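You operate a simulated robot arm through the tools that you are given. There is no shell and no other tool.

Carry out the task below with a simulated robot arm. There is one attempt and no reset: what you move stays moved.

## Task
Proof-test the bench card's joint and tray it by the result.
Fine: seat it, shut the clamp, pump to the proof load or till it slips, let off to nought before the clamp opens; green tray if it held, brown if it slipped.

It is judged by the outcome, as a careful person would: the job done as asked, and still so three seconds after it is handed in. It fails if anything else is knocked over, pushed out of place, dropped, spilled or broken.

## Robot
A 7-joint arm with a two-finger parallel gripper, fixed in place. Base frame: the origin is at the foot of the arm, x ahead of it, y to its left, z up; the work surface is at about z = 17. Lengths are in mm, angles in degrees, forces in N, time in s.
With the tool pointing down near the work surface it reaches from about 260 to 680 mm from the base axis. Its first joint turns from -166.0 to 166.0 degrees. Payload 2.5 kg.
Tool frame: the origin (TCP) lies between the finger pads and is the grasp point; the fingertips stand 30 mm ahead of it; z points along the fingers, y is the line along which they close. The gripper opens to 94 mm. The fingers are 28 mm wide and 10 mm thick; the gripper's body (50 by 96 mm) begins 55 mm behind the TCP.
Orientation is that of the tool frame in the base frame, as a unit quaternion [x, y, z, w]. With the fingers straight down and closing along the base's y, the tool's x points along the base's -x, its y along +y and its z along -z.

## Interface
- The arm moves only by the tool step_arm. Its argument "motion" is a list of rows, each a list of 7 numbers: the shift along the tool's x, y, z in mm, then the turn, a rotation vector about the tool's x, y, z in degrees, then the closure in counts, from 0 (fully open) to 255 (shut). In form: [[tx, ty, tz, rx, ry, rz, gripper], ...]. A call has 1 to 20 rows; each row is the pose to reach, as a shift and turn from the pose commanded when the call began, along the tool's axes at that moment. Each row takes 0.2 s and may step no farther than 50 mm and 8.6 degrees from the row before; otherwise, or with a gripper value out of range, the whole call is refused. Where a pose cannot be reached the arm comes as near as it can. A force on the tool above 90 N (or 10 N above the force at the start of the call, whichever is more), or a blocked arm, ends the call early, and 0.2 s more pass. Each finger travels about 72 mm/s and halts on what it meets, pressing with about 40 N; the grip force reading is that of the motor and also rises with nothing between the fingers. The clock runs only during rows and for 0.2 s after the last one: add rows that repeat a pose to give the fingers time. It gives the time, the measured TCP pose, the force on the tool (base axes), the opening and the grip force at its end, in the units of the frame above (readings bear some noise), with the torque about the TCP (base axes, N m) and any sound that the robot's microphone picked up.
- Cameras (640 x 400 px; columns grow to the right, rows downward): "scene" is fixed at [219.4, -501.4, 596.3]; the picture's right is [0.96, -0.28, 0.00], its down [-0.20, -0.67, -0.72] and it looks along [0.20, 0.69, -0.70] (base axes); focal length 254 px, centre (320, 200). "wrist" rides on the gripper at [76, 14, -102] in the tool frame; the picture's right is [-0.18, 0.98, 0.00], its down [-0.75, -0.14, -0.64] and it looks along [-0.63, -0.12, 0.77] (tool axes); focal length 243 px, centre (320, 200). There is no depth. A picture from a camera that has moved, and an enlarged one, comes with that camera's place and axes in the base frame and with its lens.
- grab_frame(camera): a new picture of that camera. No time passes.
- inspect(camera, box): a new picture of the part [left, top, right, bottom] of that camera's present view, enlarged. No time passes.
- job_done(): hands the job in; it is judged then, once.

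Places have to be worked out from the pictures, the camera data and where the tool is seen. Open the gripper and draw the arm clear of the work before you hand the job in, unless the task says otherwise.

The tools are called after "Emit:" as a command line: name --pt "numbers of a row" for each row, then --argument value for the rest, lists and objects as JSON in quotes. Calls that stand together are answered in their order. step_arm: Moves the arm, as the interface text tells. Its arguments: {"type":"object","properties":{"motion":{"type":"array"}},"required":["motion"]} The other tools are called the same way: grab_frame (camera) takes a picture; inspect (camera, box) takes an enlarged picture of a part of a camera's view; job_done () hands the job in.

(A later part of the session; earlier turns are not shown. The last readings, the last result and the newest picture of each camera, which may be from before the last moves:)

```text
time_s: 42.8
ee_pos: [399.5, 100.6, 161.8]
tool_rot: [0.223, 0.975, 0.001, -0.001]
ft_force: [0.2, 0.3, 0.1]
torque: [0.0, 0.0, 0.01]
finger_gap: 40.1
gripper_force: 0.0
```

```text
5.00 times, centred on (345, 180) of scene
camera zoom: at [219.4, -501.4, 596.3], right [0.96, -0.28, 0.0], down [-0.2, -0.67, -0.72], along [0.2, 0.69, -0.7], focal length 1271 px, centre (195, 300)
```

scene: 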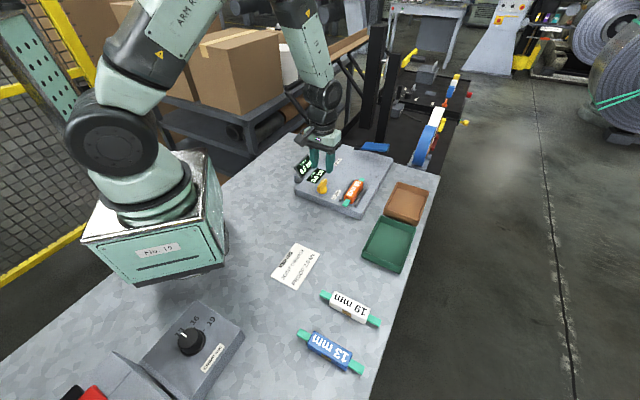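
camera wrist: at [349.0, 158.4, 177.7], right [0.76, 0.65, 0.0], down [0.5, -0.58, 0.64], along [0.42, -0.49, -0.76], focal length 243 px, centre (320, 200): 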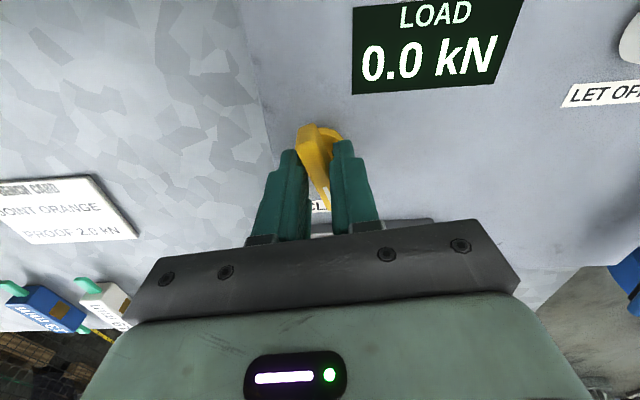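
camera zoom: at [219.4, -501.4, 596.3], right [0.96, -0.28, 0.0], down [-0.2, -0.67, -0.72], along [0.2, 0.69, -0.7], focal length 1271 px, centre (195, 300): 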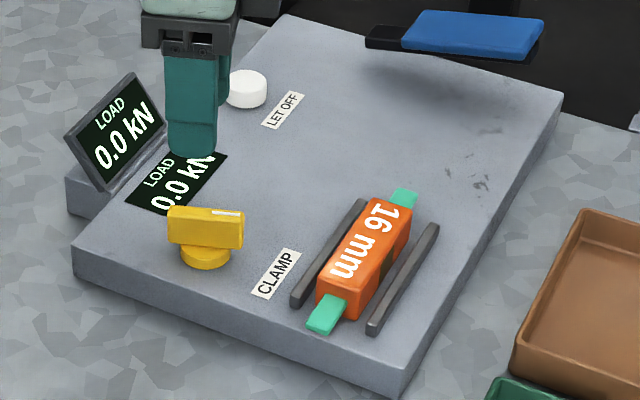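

The knob now points at the CLAMP label and stays put, and the joint is undisturbed. Next I'll go look at the pump lever, with the camera turned toward it at a safe height.

Emit:
step_arm --pt "0 0 -30 0 0 0 146" --pt "0 0 -60 0 0 0 146" --pt "-8 6 -60 0 0 -8 146" --pt "-16 12 -60 0 0 -16 146" --pt "-24 18 -60 0 0 -24 146" --pt "-32 25 -60 0 0 -32 200" --pt "-40 32 -60 0 0 -40 255" --pt "-48 39 -60 0 0 -48 255" --pt "-56 46 -60 0 0 -56 255" --pt "-65 53 -60 0 0 -64 255" --pt "-65 53 -60 0 0 -70.8 255" --pt "-65 53 -60 0 0 -70.8 255"

Emit:
grab_frame --camera "wrist"

Emit:
grab_frame --camera "scene"

```text
time_s: 45.4
ee_pos: [481.3, 122.2, 221.0]
tool_rot: [-0.385, 0.923, 0.0, 0.001]
ft_force: [-0.2, -0.3, -0.3]
torque: [-0.01, -0.01, 0.04]
finger_gap: 0.1
gripper_force: 33.2
```

```text
taken
camera wrist: at [416.9, 76.6, 323.4], right [-0.57, 0.82, 0.0], down [0.63, 0.44, 0.64], along [0.53, 0.36, -0.77], focal length 243 px, centre (320, 200)
```

wrist: 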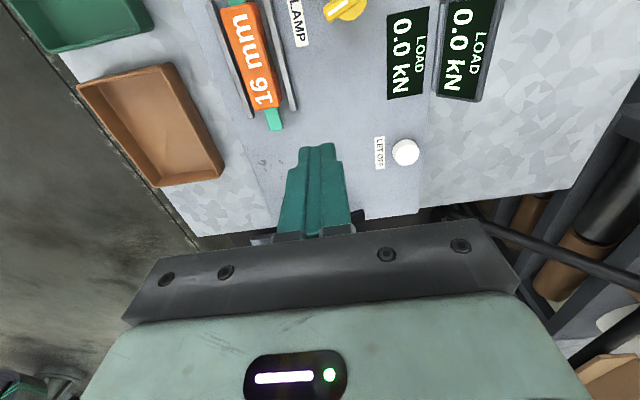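

```text
taken
```

scene: 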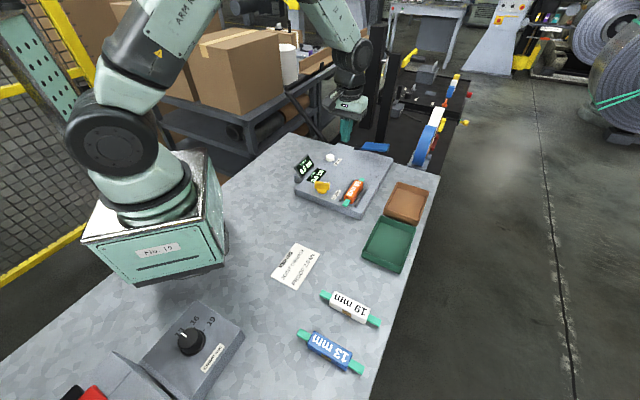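

The lever is hidden behind the gripper plate here. I'll rise to z≈350 with the fingers open so it shows between them.

Emit:
step_arm --pt "0 0 -40 0 0 0 150" --pt "0 0 -80 0 0 0 50" --pt "0 0 -120 0 0 0 0" --pt "0 0 -130 0 0 0 0" --pt "0 0 -130 0 0 0 0"

Emit:
grab_frame --camera "wrist"

Emit:
inspect --camera "wrist" --box '[240, 130, 410, 235]'

Emit:
inspect --camera "scene" --box '[330, 130, 410, 180]'

```text
time_s: 46.6
ee_pos: [480.3, 121.3, 351.1]
tool_rot: [-0.383, 0.924, 0.0, 0.0]
ft_force: [-0.3, 0.5, -0.6]
torque: [0.0, 0.01, 0.02]
finger_gap: 93.8
gripper_force: 0.0
```

```text
taken
camera wrist: at [416.3, 76.2, 454.0], right [-0.57, 0.82, 0.0], down [0.63, 0.43, 0.64], along [0.53, 0.36, -0.77], focal length 243 px, centre (320, 200)
```

wrist: 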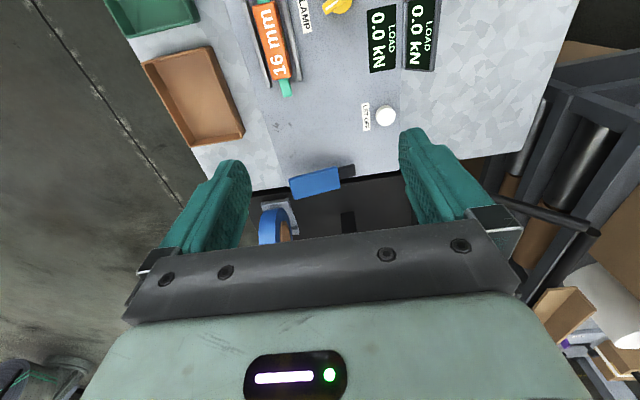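

```text
3.76 times, centred on (325, 182) of wrist
camera zoom: at [416.3, 76.2, 454.0], right [-0.57, 0.82, 0.0], down [0.63, 0.43, 0.64], along [0.53, 0.36, -0.77], focal length 913 px, centre (301, 266)
```

zoom: 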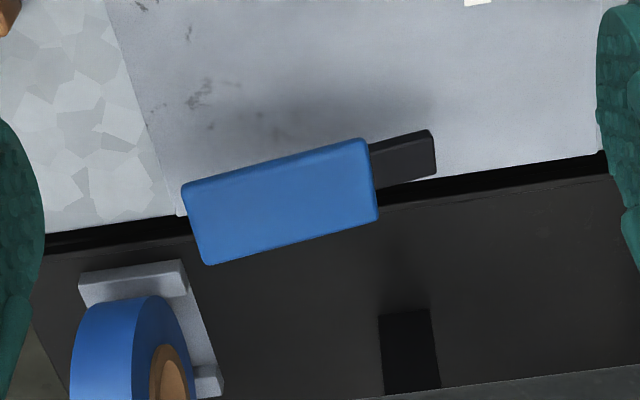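

```text
8.00 times, centred on (370, 155) of scene
camera zoom: at [219.4, -501.4, 596.3], right [0.96, -0.28, 0.0], down [-0.2, -0.67, -0.72], along [0.2, 0.69, -0.7], focal length 2034 px, centre (-80, 560)
```

zoom: 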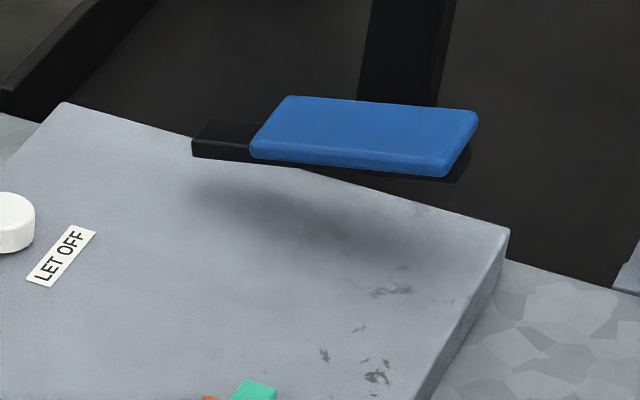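

The lever pad is about 89×44 mm, hinged on its left, sloping up from z≈70 to z≈90 at the free end, centred near (644,222). I'll close the fingers and hover over its nearer-middle part at (632,222), still well above it.

Emit:
step_arm --pt "-22 -4 20 0 0 0 60" --pt "-45 -9 40 0 0 0 120" --pt "-67 -13 65 0 0 0 180" --pt "-90 -18 90 0 0 0 255" --pt "-112 -22 115 0 0 0 255" --pt "-135 -27 140 0 0 0 255" --pt "-157 -31 165 0 0 0 255" --pt "-179.6 -35.4 185 0 0 0 255" --pt "-179.6 -35.4 192 0 0 0 255" --pt "-179.6 -35.4 192 0 0 0 255"

Emit:
inspect --camera "scene" --box '[320, 90, 430, 200]'

Emit:
grab_frame --camera "wrist"

```text
time_s: 48.8
ee_pos: [633.0, 223.9, 158.4]
tool_rot: [-0.383, 0.924, 0.0, 0.0]
ft_force: [-0.8, -0.8, -1.1]
torque: [-0.03, 0.01, 0.01]
finger_gap: 0.0
gripper_force: 32.7
```

```text
3.64 times, centred on (375, 145) of scene
camera zoom: at [219.4, -501.4, 596.3], right [0.96, -0.28, 0.0], down [-0.2, -0.67, -0.72], along [0.2, 0.69, -0.7], focal length 924 px, centre (120, 400)
```

zoom: 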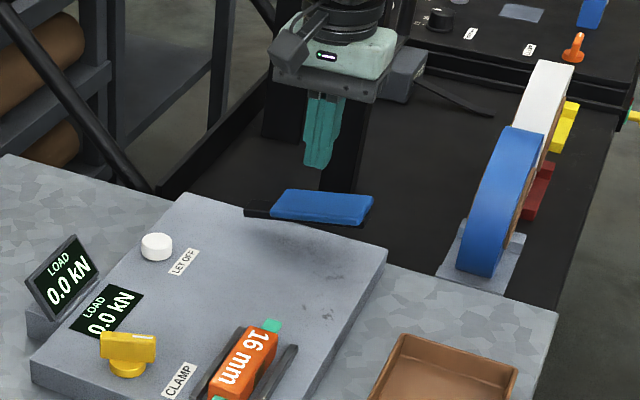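

```text
taken
camera wrist: at [568.5, 179.0, 261.6], right [-0.57, 0.82, 0.0], down [0.63, 0.43, 0.64], along [0.53, 0.36, -0.77], focal length 243 px, centre (320, 200)
```

wrist: 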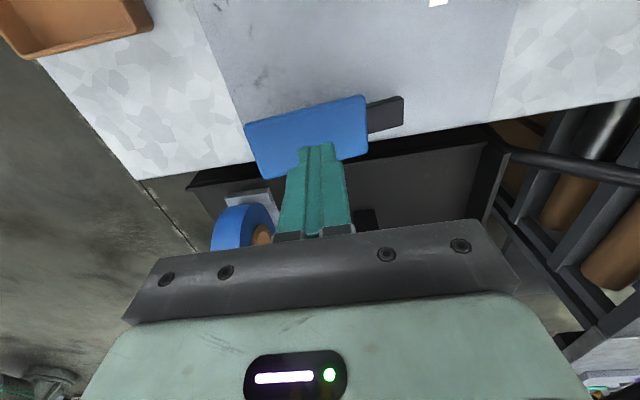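

Tip point lies on the pad, slightly near its front edge; I'll shift 5 mm further on and lower to just above contact (TCP z≈118).

Emit:
step_arm --pt "-5 0 15 0 0 0 255" --pt "-5 0 30 0 0 0 255" --pt "-5 0 41 0 0 0 255" --pt "-5 0 41 0 0 0 255"

Emit:
inspect --camera "scene" --box '[330, 110, 410, 180]'

Emit:
inspect --camera "wrist" --box '[230, 60, 430, 240]'

```text
time_s: 49.8
ee_pos: [636.3, 227.9, 118.4]
tool_rot: [-0.384, 0.923, -0.001, 0.0]
ft_force: [0.7, -0.1, 0.2]
torque: [0.03, -0.02, 0.0]
finger_gap: 0.1
gripper_force: 33.4
```

```text
5.71 times, centred on (370, 145) of scene
camera zoom: at [219.4, -501.4, 596.3], right [0.96, -0.28, 0.0], down [-0.2, -0.67, -0.72], along [0.2, 0.69, -0.7], focal length 1453 px, centre (34, 514)
```

zoom: 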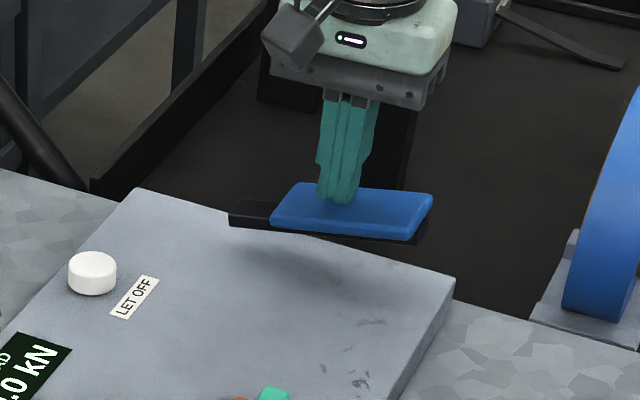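

```text
2.22 times, centred on (330, 150) of wrist
camera zoom: at [572.4, 183.0, 220.4], right [-0.57, 0.82, 0.0], down [0.63, 0.43, 0.64], along [0.53, 0.36, -0.77], focal length 539 px, centre (298, 311)
```

zoom: 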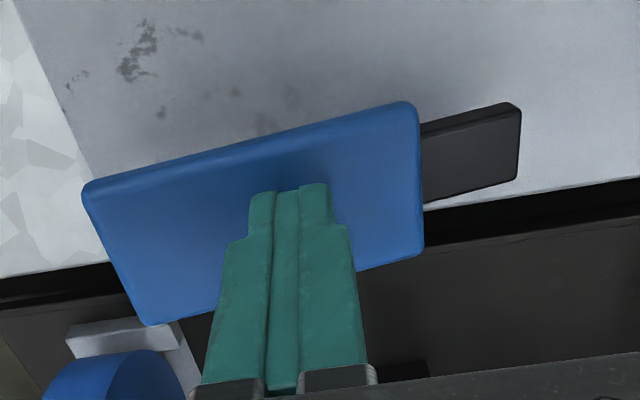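

Tips hover just over the pad near its middle. Pressing down in 2 mm steps while reading force and the load display.

Emit:
step_arm --pt "0 0 2 0 0 0 255" --pt "0 0 4 0 0 0 255" --pt "0 0 6 0 0 0 255" --pt "0 0 8 0 0 0 255" --pt "0 0 10 0 0 0 255"

Emit:
inspect --camera "scene" --box '[280, 100, 420, 220]'

```text
time_s: 51.0
ee_pos: [637.2, 226.8, 108.3]
tool_rot: [-0.383, 0.924, -0.001, 0.001]
ft_force: [3.7, -3.2, 7.9]
torque: [-0.2, -0.19, 0.02]
finger_gap: 0.0
gripper_force: 32.7
```

```text
3.33 times, centred on (350, 160) of scene
camera zoom: at [219.4, -501.4, 596.3], right [0.96, -0.28, 0.0], down [-0.2, -0.67, -0.72], along [0.2, 0.69, -0.7], focal length 847 px, centre (220, 333)
```

zoom: 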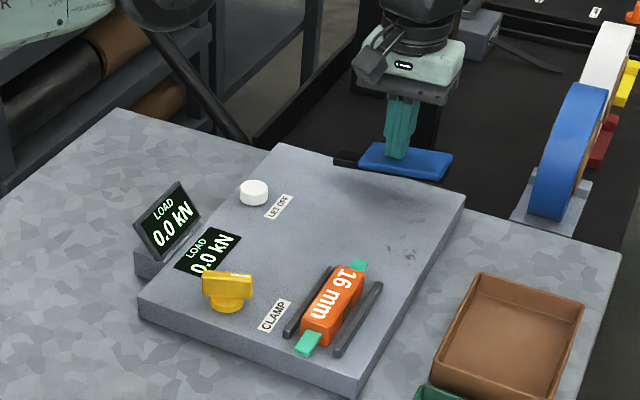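

Contact made (8 N), load still 0.0. Continuing the stroke downwards.

Emit:
step_arm --pt "0 0 2 0 0 0 255" --pt "0 0 4 0 0 0 255" --pt "0 0 6 0 0 0 255" --pt "0 0 8 0 0 0 255" --pt "0 0 10 0 0 0 255"

Emit:
inspect --camera "scene" --box '[280, 100, 420, 220]'

```text
time_s: 52.2
ee_pos: [636.3, 228.2, 98.5]
tool_rot: [-0.383, 0.924, 0.001, 0.001]
ft_force: [4.8, -5.6, 9.9]
torque: [-0.21, -0.02, 0.08]
finger_gap: 0.0
gripper_force: 32.8
```

```text
3.33 times, centred on (350, 160) of scene
camera zoom: at [219.4, -501.4, 596.3], right [0.96, -0.28, 0.0], down [-0.2, -0.67, -0.72], along [0.2, 0.69, -0.7], focal length 847 px, centre (220, 333)
```

zoom: 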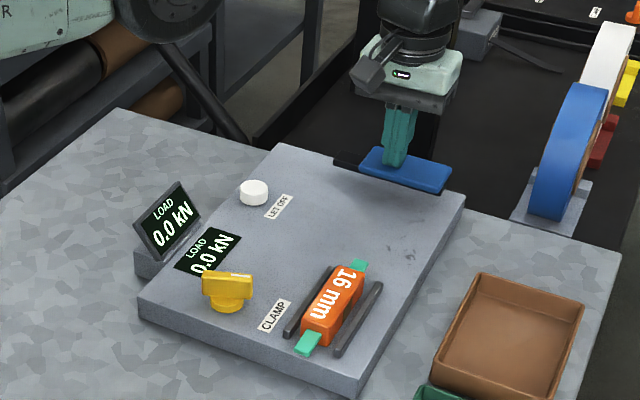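

The lever is swinging down smoothly with ~10 N; load still 0.0. Continuing towards its bottom.

Emit:
step_arm --pt "0 0 2 0 0 0 255" --pt "0 0 4 0 0 0 255" --pt "0 0 6 0 0 0 255" --pt "0 0 8 0 0 0 255"

Emit:
inspect --camera "scene" --box '[280, 100, 420, 220]'

```text
time_s: 53.2
ee_pos: [636.0, 227.7, 90.7]
tool_rot: [-0.385, 0.923, 0.0, 0.002]
ft_force: [5.3, -7.3, 13.2]
torque: [-0.12, -0.08, -0.01]
finger_gap: 0.0
gripper_force: 33.4
```

```text
3.33 times, centred on (350, 160) of scene
camera zoom: at [219.4, -501.4, 596.3], right [0.96, -0.28, 0.0], down [-0.2, -0.67, -0.72], along [0.2, 0.69, -0.7], focal length 847 px, centre (220, 333)
```

zoom: 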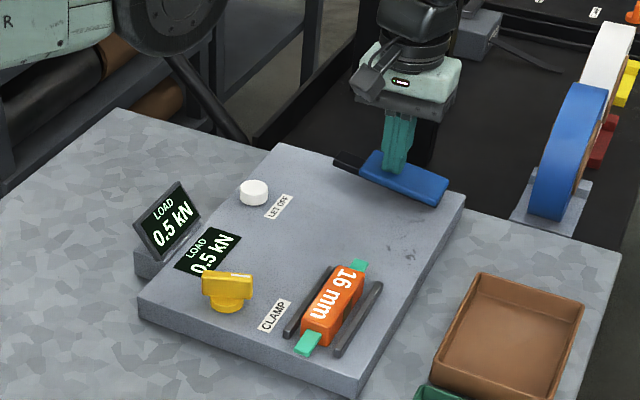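

The load reads 0.5 kN after the first stroke, so the clamp and pump work. I'll let the lever rise fully, check the display, then take one stroke at a time.

Emit:
step_arm --pt "0 0 -4 0 0 0 255" --pt "0 0 -8 0 0 0 255" --pt "0 0 -12 0 0 0 255" --pt "0 0 -16 0 0 0 255" --pt "0 0 -20 0 0 0 255" --pt "0 0 -24 0 0 0 255" --pt "0 0 -27 0 0 0 255" --pt "0 0 -27 0 0 0 255"

Emit:
inspect --camera "scene" --box '[280, 100, 420, 220]'

Emit:
inspect --camera "scene" --box '[285, 145, 345, 190]'

```text
time_s: 55.0
ee_pos: [636.2, 227.1, 116.1]
tool_rot: [-0.384, 0.923, 0.001, 0.0]
ft_force: [0.0, -0.1, 0.1]
torque: [-0.01, -0.01, 0.01]
finger_gap: 0.0
gripper_force: 32.8
```

```text
3.33 times, centred on (350, 160) of scene
camera zoom: at [219.4, -501.4, 596.3], right [0.96, -0.28, 0.0], down [-0.2, -0.67, -0.72], along [0.2, 0.69, -0.7], focal length 847 px, centre (220, 333)
```

zoom: 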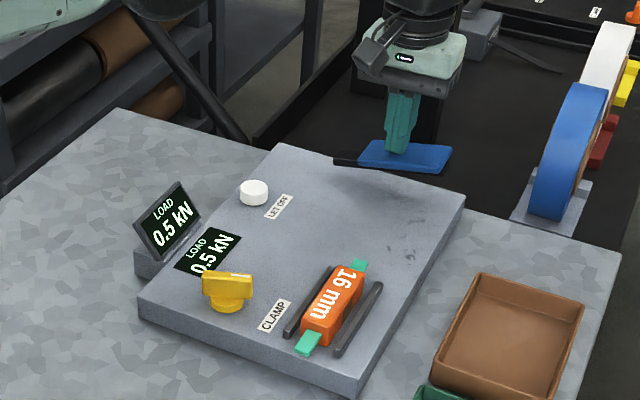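

```text
8.89 times, centred on (315, 168) of scene
camera zoom: at [219.4, -501.4, 596.3], right [0.96, -0.28, 0.0], down [-0.2, -0.67, -0.72], along [0.2, 0.69, -0.7], focal length 2260 px, centre (364, 489)
```

zoom: 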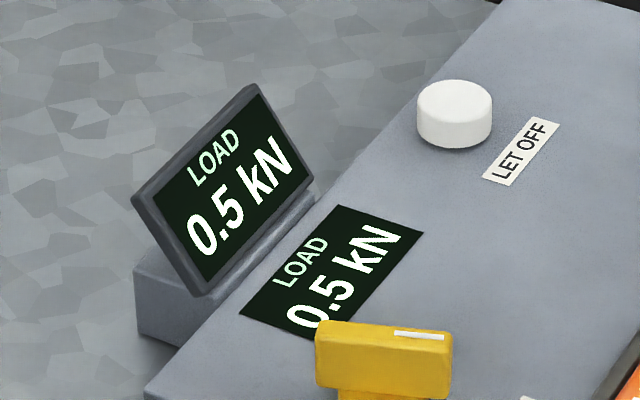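

The lever is back up, the load holds at 0.5 kN, and the joint is in place. Taking the second stroke to the same depth.

Emit:
step_arm --pt "0 0 4 0 0 0 255" --pt "0 0 8 0 0 0 255" --pt "0 0 12 0 0 0 255" --pt "0 0 16 0 0 0 255" --pt "0 0 20 0 0 0 255" --pt "0 0 24 0 0 0 255" --pt "0 0 27 0 0 0 255" --pt "0 0 27 0 0 0 255"

Emit:
inspect --camera "scene" --box '[285, 145, 385, 220]'

```text
time_s: 56.8
ee_pos: [637.9, 226.8, 90.6]
tool_rot: [-0.384, 0.923, -0.001, 0.001]
ft_force: [12.9, -10.6, 15.8]
torque: [-0.23, -0.29, -0.02]
finger_gap: 0.2
gripper_force: 33.1
```

```text
5.33 times, centred on (335, 182) of scene
camera zoom: at [219.4, -501.4, 596.3], right [0.96, -0.28, 0.0], down [-0.2, -0.67, -0.72], along [0.2, 0.69, -0.7], focal length 1356 px, centre (240, 293)
```

zoom: 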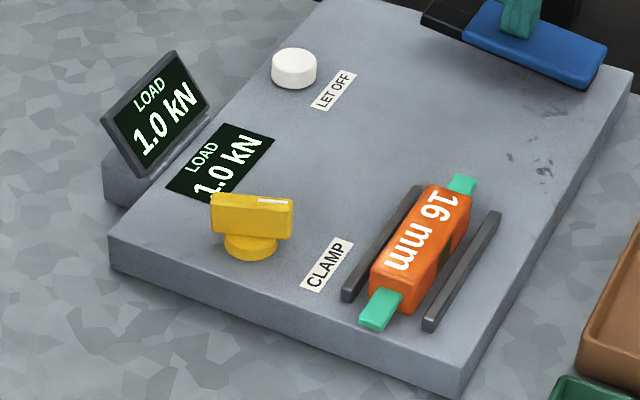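

Load is 1.0 kN, joint unmoved. Raising the lever for the third stroke and checking the reading at the top.

Emit:
step_arm --pt "0 0 -4 0 0 0 255" --pt "0 0 -8 0 0 0 255" --pt "0 0 -12 0 0 0 255" --pt "0 0 -16 0 0 0 255" --pt "0 0 -20 0 0 0 255" --pt "0 0 -24 0 0 0 255" --pt "0 0 -27 0 0 0 255" --pt "0 0 -27 0 0 0 255"

Emit:
inspect --camera "scene" --box '[285, 145, 385, 220]'

```text
time_s: 58.6
ee_pos: [636.9, 226.9, 116.7]
tool_rot: [-0.384, 0.923, 0.0, 0.0]
ft_force: [0.7, -0.1, 0.2]
torque: [-0.02, 0.02, -0.01]
finger_gap: 0.1
gripper_force: 33.3
```

```text
5.33 times, centred on (335, 182) of scene
camera zoom: at [219.4, -501.4, 596.3], right [0.96, -0.28, 0.0], down [-0.2, -0.67, -0.72], along [0.2, 0.69, -0.7], focal length 1356 px, centre (240, 293)
```

zoom: 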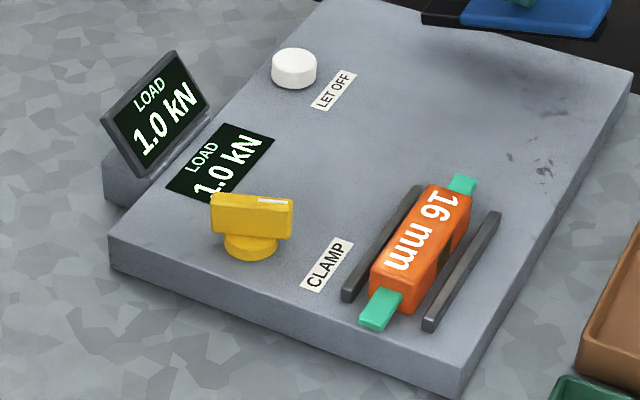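

Steady at 1.0 kN. Third stroke.

Emit:
step_arm --pt "0 0 4 0 0 0 255" --pt "0 0 8 0 0 0 255" --pt "0 0 12 0 0 0 255" --pt "0 0 16 0 0 0 255" --pt "0 0 20 0 0 0 255" --pt "0 0 24 0 0 0 255" --pt "0 0 27 0 0 0 255" --pt "0 0 27 0 0 0 255"

Emit:
inspect --camera "scene" --box '[285, 145, 385, 220]'

```text
time_s: 60.4
ee_pos: [637.5, 226.1, 90.9]
tool_rot: [-0.384, 0.923, -0.001, 0.002]
ft_force: [14.2, -12.6, 15.6]
torque: [-0.31, -0.33, 0.02]
finger_gap: 0.0
gripper_force: 33.2
```

```text
5.33 times, centred on (335, 182) of scene
camera zoom: at [219.4, -501.4, 596.3], right [0.96, -0.28, 0.0], down [-0.2, -0.67, -0.72], along [0.2, 0.69, -0.7], focal length 1356 px, centre (240, 293)
```

zoom: 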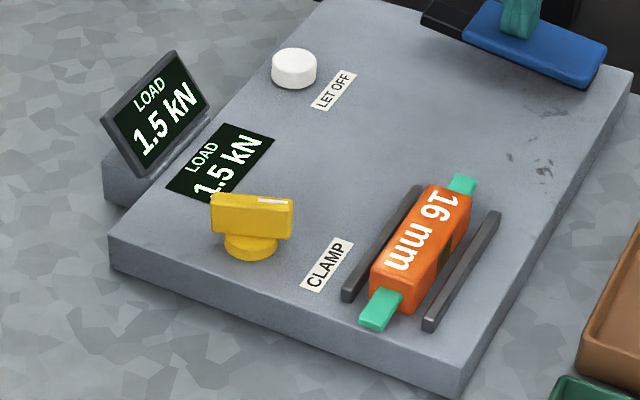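

1.5 kN with no slip. Raising the lever and checking once more before the last stroke.

Emit:
step_arm --pt "0 0 -4 0 0 0 255" --pt "0 0 -8 0 0 0 255" --pt "0 0 -12 0 0 0 255" --pt "0 0 -16 0 0 0 255" --pt "0 0 -20 0 0 0 255" --pt "0 0 -24 0 0 0 255" --pt "0 0 -27 0 0 0 255" --pt "0 0 -27 0 0 0 255"

Emit:
inspect --camera "scene" --box '[285, 145, 385, 220]'

```text
time_s: 62.2
ee_pos: [636.2, 228.1, 116.8]
tool_rot: [-0.384, 0.923, 0.0, 0.0]
ft_force: [0.1, 0.0, -0.1]
torque: [-0.01, -0.02, -0.02]
finger_gap: 0.0
gripper_force: 32.9
```

```text
5.33 times, centred on (335, 182) of scene
camera zoom: at [219.4, -501.4, 596.3], right [0.96, -0.28, 0.0], down [-0.2, -0.67, -0.72], along [0.2, 0.69, -0.7], focal length 1356 px, centre (240, 293)
```

zoom: 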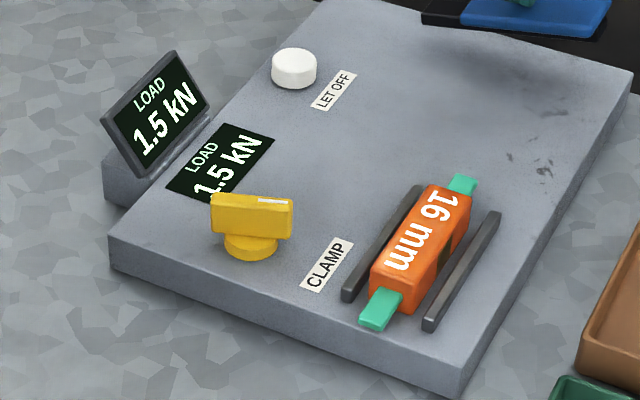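

Still 1.5 kN. Fourth stroke to reach the 2.0 kN proof load.

Emit:
step_arm --pt "0 0 4 0 0 0 255" --pt "0 0 8 0 0 0 255" --pt "0 0 12 0 0 0 255" --pt "0 0 16 0 0 0 255" --pt "0 0 20 0 0 0 255" --pt "0 0 24 0 0 0 255" --pt "0 0 27 0 0 0 255" --pt "0 0 27 0 0 0 255"

Emit:
inspect --camera "scene" --box '[285, 145, 385, 220]'

```text
time_s: 64.0
ee_pos: [637.6, 227.0, 91.8]
tool_rot: [-0.383, 0.924, -0.002, 0.001]
ft_force: [12.1, -12.1, 14.3]
torque: [-0.24, -0.27, 0.01]
finger_gap: 0.0
gripper_force: 33.6
```

```text
5.33 times, centred on (335, 182) of scene
camera zoom: at [219.4, -501.4, 596.3], right [0.96, -0.28, 0.0], down [-0.2, -0.67, -0.72], along [0.2, 0.69, -0.7], focal length 1356 px, centre (240, 293)
```

zoom: 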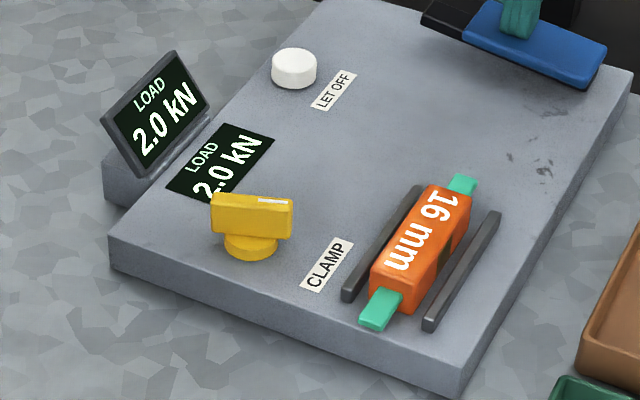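

2.0 kN reached. I'll ease off the lever and hold a moment to see that the joint really keeps the proof load.

Emit:
step_arm --pt "0 0 -4 0 0 0 255" --pt "0 0 -8 0 0 0 255" --pt "0 0 -12 0 0 0 255" --pt "0 0 -16 0 0 0 255" --pt "0 0 -20 0 0 0 255" --pt "0 0 -24 0 0 0 255" --pt "0 0 -28 0 0 0 255" --pt "0 0 -40 0 0 0 255" --pt "0 0 -60 0 0 0 255" --pt "0 0 -80 0 0 0 255" --pt "0 0 -80 0 0 0 255" --pt "0 0 -80 0 0 0 255"

Emit:
inspect --camera "scene" --box '[285, 145, 385, 220]'

Emit:
inspect --camera "scene" --box '[340, 170, 380, 215]'

```text
time_s: 66.6
ee_pos: [635.3, 226.5, 168.8]
tool_rot: [-0.384, 0.923, 0.0, 0.0]
ft_force: [0.0, 0.4, 0.0]
torque: [0.03, 0.0, 0.0]
finger_gap: 0.0
gripper_force: 33.0
```

```text
5.33 times, centred on (335, 182) of scene
camera zoom: at [219.4, -501.4, 596.3], right [0.96, -0.28, 0.0], down [-0.2, -0.67, -0.72], along [0.2, 0.69, -0.7], focal length 1356 px, centre (240, 293)
```

zoom: 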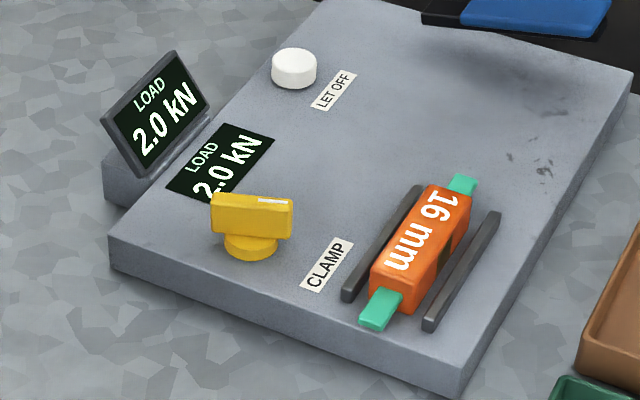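

```text
8.89 times, centred on (360, 192) of scene
camera zoom: at [219.4, -501.4, 596.3], right [0.96, -0.28, 0.0], down [-0.2, -0.67, -0.72], along [0.2, 0.69, -0.7], focal length 2260 px, centre (-36, 267)
```

zoom: 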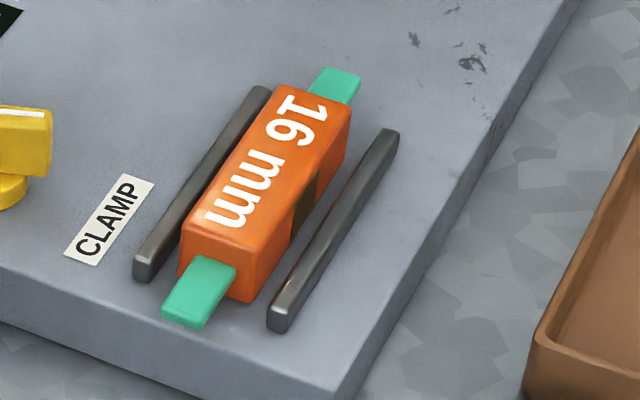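

It held at 2.0 kN with no slip, so this is a green-tray joint. The LET OFF button sits at about (480,251), top z≈50; I'll move above it with fingers closed.

Emit:
step_arm --pt "19 26 0 0 0 0 255" --pt "37 51 0 0 0 0 255" --pt "56 76 0 0 0 0 255" --pt "75 102 0 0 0 0 255" --pt "93.2 127.4 15 0 0 0 255" --pt "93.2 127.4 30 0 0 0 255" --pt "93.2 127.4 30 0 0 0 255"

Emit:
grab_frame --camera "wrist"

Emit:
inspect --camera "scene" --box '[285, 100, 405, 200]'

```text
time_s: 68.2
ee_pos: [479.8, 250.5, 140.6]
tool_rot: [-0.383, 0.924, 0.0, 0.0]
ft_force: [0.2, 0.0, 0.3]
torque: [-0.01, -0.02, 0.0]
finger_gap: 0.0
gripper_force: 33.0
```

```text
taken
camera wrist: at [415.7, 206.1, 242.5], right [-0.57, 0.82, 0.0], down [0.63, 0.43, 0.64], along [0.53, 0.36, -0.77], focal length 243 px, centre (320, 200)
```

wrist: 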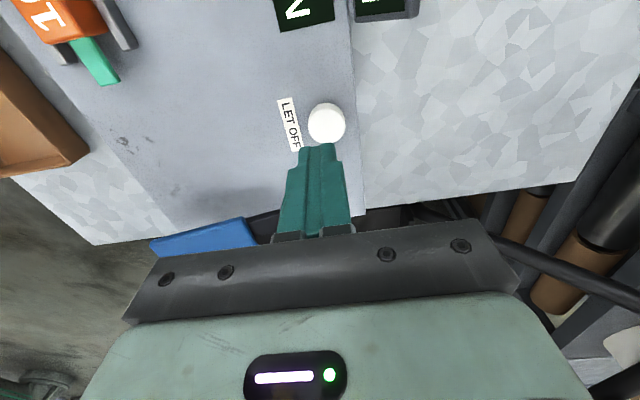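

```text
4.00 times, centred on (345, 150) of scene
camera zoom: at [219.4, -501.4, 596.3], right [0.96, -0.28, 0.0], down [-0.2, -0.67, -0.72], along [0.2, 0.69, -0.7], focal length 1017 px, centre (220, 400)
```

zoom: 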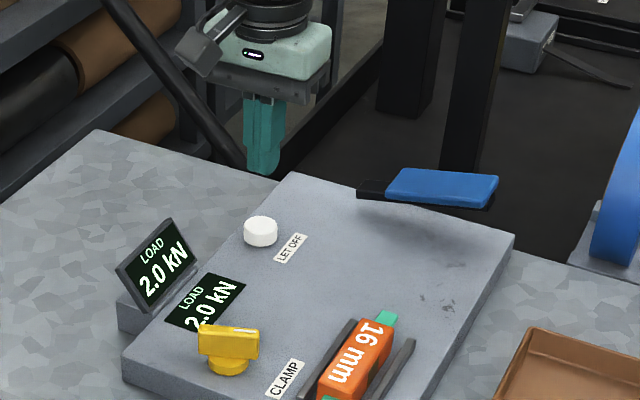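

The button is 6 mm to the tool's +y. Correcting and lowering to just above it.

Emit:
step_arm --pt "0 6.2 15 0 0 0 255" --pt "0 6.2 30 0 0 0 255" --pt "0 6.2 45 0 0 0 255" --pt "0 6.2 52 0 0 0 255" --pt "0 6.2 52 0 0 0 255"

Emit:
inspect --camera "wrist" --box '[240, 60, 420, 220]'

Emit:
inspect --camera "scene" --box '[285, 120, 375, 195]'

```text
time_s: 69.4
ee_pos: [475.6, 255.9, 88.7]
tool_rot: [-0.383, 0.924, 0.0, 0.0]
ft_force: [-0.3, 0.4, 0.4]
torque: [-0.03, 0.04, 0.02]
finger_gap: 0.3
gripper_force: 32.7
```

```text
2.50 times, centred on (330, 140) of wrist
camera zoom: at [411.2, 211.0, 190.2], right [-0.57, 0.82, 0.0], down [0.63, 0.43, 0.64], along [0.53, 0.36, -0.77], focal length 606 px, centre (295, 350)
```

zoom: 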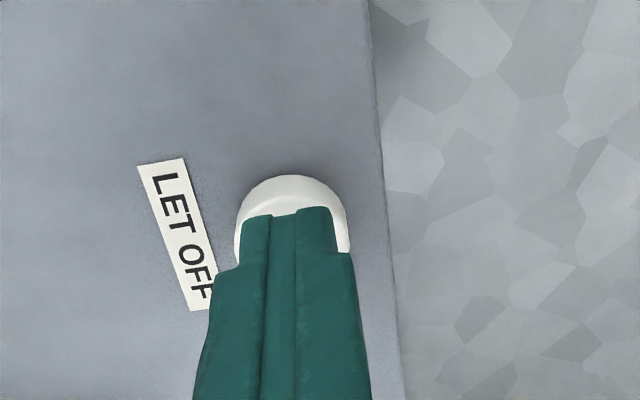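

```text
5.33 times, centred on (330, 158) of scene
camera zoom: at [219.4, -501.4, 596.3], right [0.96, -0.28, 0.0], down [-0.2, -0.67, -0.72], along [0.2, 0.69, -0.7], focal length 1356 px, centre (267, 427)
```

zoom: 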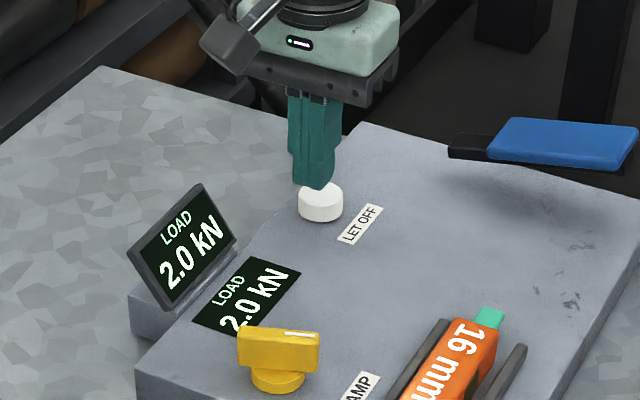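

The tips are centred over the button. Pressing down in 2 mm steps, watching the force and load.

Emit:
step_arm --pt "0 0 2 0 0 0 255" --pt "0 0 4 0 0 0 255" --pt "0 0 6 0 0 0 255" --pt "0 0 8 0 0 0 255"

Emit:
inspect --camera "scene" --box '[285, 120, 375, 195]'

```text
time_s: 70.4
ee_pos: [477.5, 256.3, 80.9]
tool_rot: [-0.383, 0.924, 0.0, 0.0]
ft_force: [0.2, -1.1, -0.5]
torque: [-0.02, 0.02, -0.04]
finger_gap: 0.1
gripper_force: 33.4
```

```text
5.33 times, centred on (330, 158) of scene
camera zoom: at [219.4, -501.4, 596.3], right [0.96, -0.28, 0.0], down [-0.2, -0.67, -0.72], along [0.2, 0.69, -0.7], focal length 1356 px, centre (267, 427)
```

zoom: 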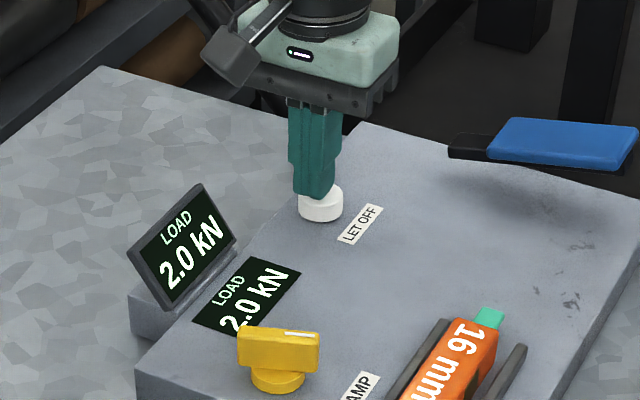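

No contact yet at z≈81. Continuing down in 1.5 mm steps.

Emit:
step_arm --pt "0 0 1.5 0 0 0 255" --pt "0 0 3 0 0 0 255" --pt "0 0 4.5 0 0 0 255" --pt "0 0 6 0 0 0 255"

Emit:
inspect --camera "scene" --box '[285, 120, 375, 195]'

```text
time_s: 71.4
ee_pos: [475.5, 256.1, 75.1]
tool_rot: [-0.383, 0.924, 0.0, -0.001]
ft_force: [-0.9, -0.7, 2.1]
torque: [0.0, 0.02, -0.01]
finger_gap: 0.2
gripper_force: 32.5
```

```text
5.33 times, centred on (330, 158) of scene
camera zoom: at [219.4, -501.4, 596.3], right [0.96, -0.28, 0.0], down [-0.2, -0.67, -0.72], along [0.2, 0.69, -0.7], focal length 1356 px, centre (267, 427)
```

zoom: 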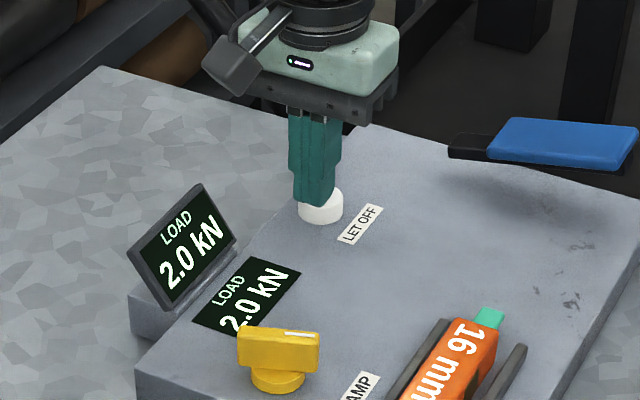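

First touch, about 2 N at z≈75. Pressing the button a few mm further.

Emit:
step_arm --pt "0 0 1 0 0 0 255" --pt "0 0 2 0 0 0 255" --pt "0 0 3 0 0 0 255" --pt "0 0 4 0 0 0 255" --pt "0 0 4 0 0 0 255"

Emit:
inspect --camera "scene" --box '[285, 120, 375, 195]'

```text
time_s: 72.6
ee_pos: [475.8, 254.6, 70.7]
tool_rot: [-0.384, 0.923, 0.001, 0.001]
ft_force: [-0.3, -1.6, 3.8]
torque: [-0.05, 0.0, 0.03]
finger_gap: 0.0
gripper_force: 33.2
heard: click
```

```text
5.33 times, centred on (330, 158) of scene
camera zoom: at [219.4, -501.4, 596.3], right [0.96, -0.28, 0.0], down [-0.2, -0.67, -0.72], along [0.2, 0.69, -0.7], focal length 1356 px, centre (267, 427)
```

zoom: 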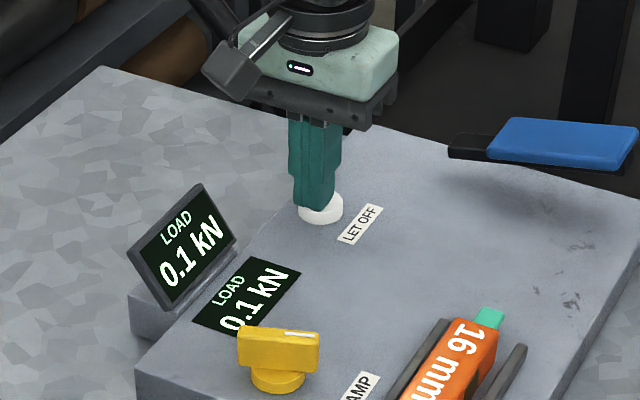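

A click, and the load is bleeding: 0.1 kN. Holding the button until it reads nought.

Emit:
step_arm --pt "0 0 0 0 0 0 255" --pt "0 0 0 0 0 0 255" --pt "0 0 0 0 0 0 255" --pt "0 0 0 0 0 0 255"

Emit:
inspect --camera "scene" --box '[285, 120, 375, 195]'

```text
time_s: 73.6
ee_pos: [475.2, 253.8, 71.3]
tool_rot: [-0.383, 0.924, 0.001, 0.0]
ft_force: [1.8, -1.2, 4.0]
torque: [-0.01, -0.07, -0.02]
finger_gap: 0.0
gripper_force: 33.2
```

```text
5.33 times, centred on (330, 158) of scene
camera zoom: at [219.4, -501.4, 596.3], right [0.96, -0.28, 0.0], down [-0.2, -0.67, -0.72], along [0.2, 0.69, -0.7], focal length 1356 px, centre (267, 427)
```

zoom: 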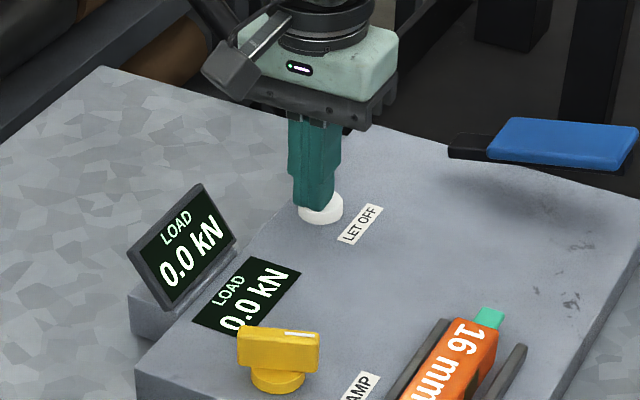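

The load reads 0.0 kN. I'll raise off the button and go back over the clamp knob, yawing to match its turned wing and opening the fingers.

Emit:
step_arm --pt "0 0 -20 0 0 0 255" --pt "0 0 -55 0 0 0 255" --pt "0 0 -92 0 0 0 255" --pt "18 -7 -92 0 0 8 255" --pt "36 -13 -92 0 0 16 255" --pt "54 -20 -92 0 0 24 255" --pt "72 -26 -92 0 0 32 220" --pt "90 -33 -92 0 0 40 180" --pt "108 -40 -92 0 0 48 146" --pt "126 -46 -92 0 0 56 146" --pt "144 -53 -92 0 0 64 146" --pt "162.3 -59.4 -92 0 0 71 146" --pt "162.3 -59.4 -92 0 0 71 146" --pt "162.3 -59.4 -92 0 0 71 146"

Emit:
inspect --camera "wrist" --box '[230, 40, 410, 240]'

Emit:
inspect --camera "scene" --box '[285, 110, 405, 220]'

```text
time_s: 76.6
ee_pos: [403.2, 98.4, 162.7]
tool_rot: [0.224, 0.975, 0.0, 0.0]
ft_force: [-0.6, -0.6, -0.8]
torque: [-0.01, 0.02, -0.02]
finger_gap: 39.8
gripper_force: 0.0
```

```text
2.00 times, centred on (320, 140) of wrist
camera zoom: at [340.6, 143.4, 264.9], right [0.6, 0.8, 0.0], down [0.62, -0.46, 0.64], along [0.52, -0.38, -0.77], focal length 485 px, centre (320, 320)
```

zoom: 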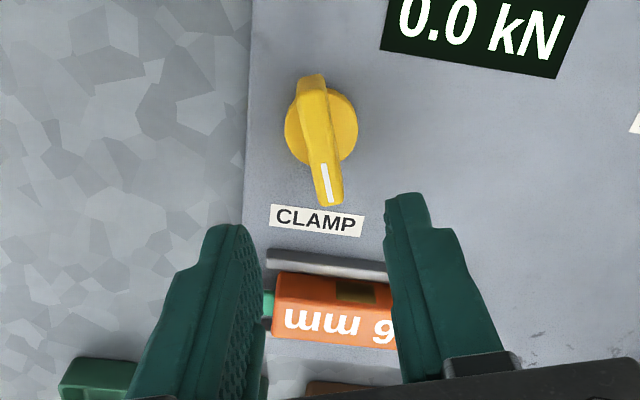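

```text
3.64 times, centred on (345, 165) of scene
camera zoom: at [219.4, -501.4, 596.3], right [0.96, -0.28, 0.0], down [-0.2, -0.67, -0.72], along [0.2, 0.69, -0.7], focal length 924 px, centre (229, 327)
```

zoom: 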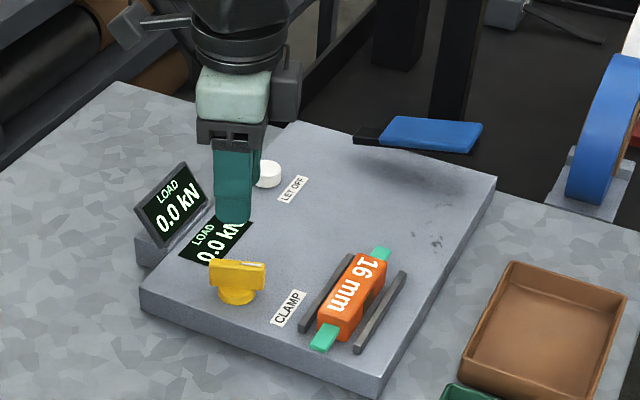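

Load stays 0.0 with the button released. The knob's axis is within ~1.5 mm of the TCP; I'll fine-adjust, descend over the wing and close.

Emit:
step_arm --pt "1.3 0.7 20 0 0 1.2 146" --pt "1.3 0.7 45 0 0 1.2 146" --pt "1.3 0.7 70 0 0 1.2 146" --pt "1.3 0.7 87 0 0 1.2 146" --pt "1.3 0.7 87 0 0 1.2 146"

Emit:
inspect --camera "wrist" --box '[230, 60, 410, 240]'

```text
time_s: 77.8
ee_pos: [403.3, 98.8, 75.0]
tool_rot: [0.235, 0.972, -0.001, 0.0]
ft_force: [-0.8, 0.3, 0.0]
torque: [0.03, -0.01, 0.0]
finger_gap: 40.1
gripper_force: 0.1
```

```text
2.22 times, centred on (320, 150) of wrist
camera zoom: at [340.9, 146.0, 177.0], right [0.61, 0.79, 0.0], down [0.61, -0.47, 0.64], along [0.51, -0.39, -0.77], focal length 539 px, centre (320, 311)
```

zoom: 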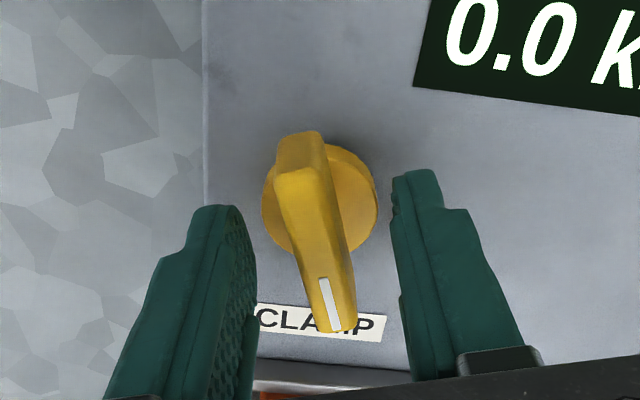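

Wing well placed between the pads, TCP right over the knob axis. Closing.

Emit:
step_arm --pt "0 0 0 0 0 0 190" --pt "0 0 0 0 0 0 240" --pt "0 0 0 0 0 0 255" --pt "0 0 0 0 0 0 255"

```text
time_s: 78.8
ee_pos: [401.8, 99.0, 74.5]
tool_rot: [0.233, 0.972, -0.001, 0.0]
ft_force: [-0.7, -2.7, -0.3]
torque: [-0.16, -0.22, 1.15]
finger_gap: 11.9
gripper_force: 44.5
```

Gripped cleanly (gap 11.9). Turning anticlockwise to open the clamp, in steps with force checks.

Emit:
step_arm --pt "0 0 0 0 0 -6 255" --pt "0 0 0 0 0 -13 255" --pt "0 0 0 0 0 -20 255" --pt "0 0 0 0 0 -27 255" --pt "0 0 0 0 0 -34 255" --pt "0 0 0 0 0 -34 255"

Emit:
inspect --camera "scene" --box '[295, 150, 375, 220]'

```text
time_s: 80.2
ee_pos: [402.7, 98.1, 74.2]
tool_rot: [-0.061, 0.998, 0.0, 0.0]
ft_force: [1.9, -7.6, -7.3]
torque: [-0.19, 1.05, -0.01]
finger_gap: 11.8
gripper_force: 44.9
```

```text
5.71 times, centred on (335, 185) of scene
camera zoom: at [219.4, -501.4, 596.3], right [0.96, -0.28, 0.0], down [-0.2, -0.67, -0.72], along [0.2, 0.69, -0.7], focal length 1453 px, centre (234, 286)
```

zoom: 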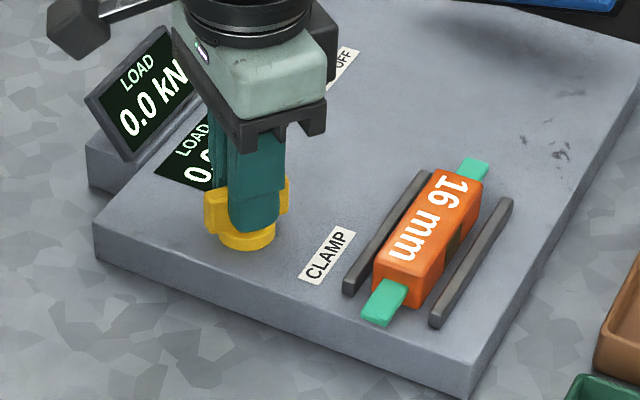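

Half way round with low forces. Continuing anticlockwise toward the starting position.

Emit:
step_arm --pt "0 0 0 0 0 -7 255" --pt "0 0 0 0 0 -14 255" --pt "0 0 0 0 0 -21 255" --pt "0 0 0 0 0 -28 255" --pt "0 0 0 0 0 -34 255" --pt "0 0 0 0 0 -34 255"

Emit:
inspect --camera "scene" --box '[295, 150, 375, 220]'

```text
time_s: 81.6
ee_pos: [401.6, 99.9, 74.8]
tool_rot: [-0.35, 0.937, 0.0, -0.001]
ft_force: [-0.4, -16.0, -13.7]
torque: [0.01, -0.22, 0.05]
finger_gap: 12.0
gripper_force: 46.0
```

```text
5.71 times, centred on (335, 185) of scene
camera zoom: at [219.4, -501.4, 596.3], right [0.96, -0.28, 0.0], down [-0.2, -0.67, -0.72], along [0.2, 0.69, -0.7], focal length 1453 px, centre (234, 286)
```

zoom: 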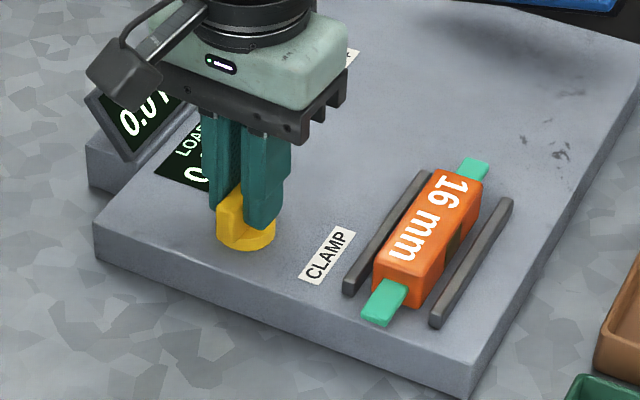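

At 41°, near the start. A few more degrees in small steps to bring it fully to its open stop.

Emit:
step_arm --pt "0 0 0 0 0 -1.5 255" --pt "0 0 0 0 0 -3 255" --pt "0 0 0 0 0 -4 255" --pt "0 0 0 0 0 -4 255"

Emit:
inspect --camera "wrist" --box '[230, 60, 410, 240]'

```text
time_s: 82.6
ee_pos: [402.1, 98.5, 75.7]
tool_rot: [-0.381, 0.924, 0.0, 0.0]
ft_force: [8.3, -17.8, -14.8]
torque: [-1.16, 0.86, 0.0]
finger_gap: 11.9
gripper_force: 45.5
```

```text
2.22 times, centred on (320, 150) of wrist
camera zoom: at [338.1, 54.5, 177.2], right [-0.56, 0.83, 0.0], down [0.63, 0.43, 0.64], along [0.53, 0.36, -0.77], focal length 539 px, centre (320, 311)
```

zoom: 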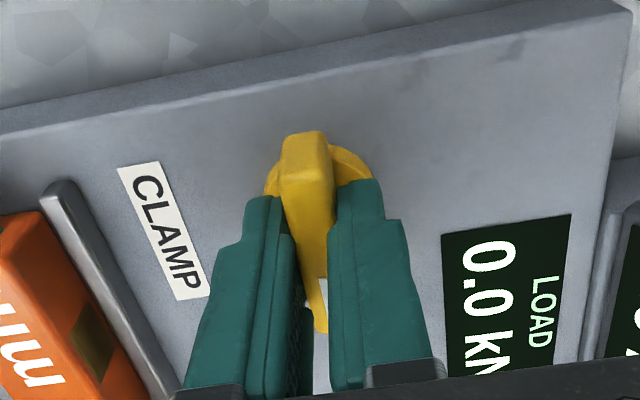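

The wing is back to its starting orientation (45°) with zero torque about the axis. Opening the fingers and rising.

Emit:
step_arm --pt "0 0 0 0 0 0 200" --pt "0 0 0 0 0 0 146" --pt "0 0 0 0 0 0 146" --pt "0 0 -20 0 0 0 146" --pt "0 0 -50 0 0 0 146" --pt "0 0 -90 0 0 0 146" --pt "0 0 -90 0 0 0 146"

Emit:
grab_frame --camera "wrist"

Emit:
inspect --camera "scene" --box '[285, 140, 385, 220]'

```text
time_s: 84.2
ee_pos: [401.7, 99.1, 165.3]
tool_rot: [-0.382, 0.924, 0.0, 0.0]
ft_force: [0.4, 0.0, 0.2]
torque: [0.02, -0.01, 0.04]
finger_gap: 39.9
gripper_force: 0.1
```

```text
taken
camera wrist: at [338.4, 55.2, 267.5], right [-0.56, 0.83, 0.0], down [0.63, 0.43, 0.64], along [0.53, 0.36, -0.77], focal length 243 px, centre (320, 200)
```

wrist: 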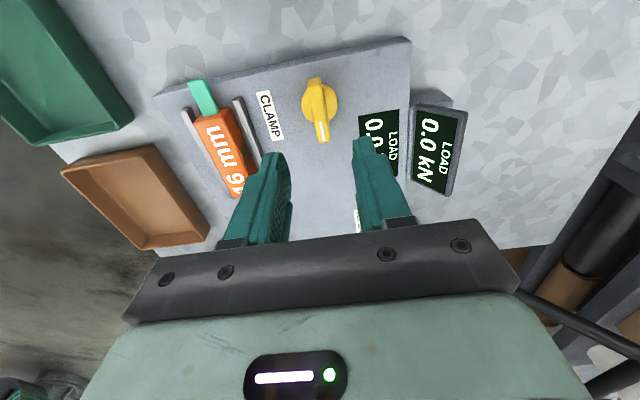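

```text
5.00 times, centred on (335, 180) of scene
camera zoom: at [219.4, -501.4, 596.3], right [0.96, -0.28, 0.0], down [-0.2, -0.67, -0.72], along [0.2, 0.69, -0.7], focal length 1271 px, centre (245, 300)
```

zoom: 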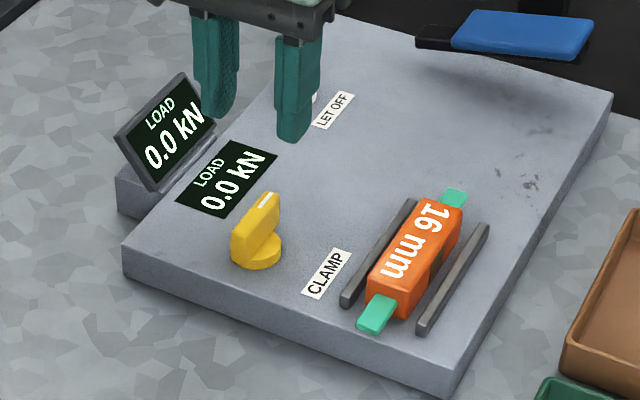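

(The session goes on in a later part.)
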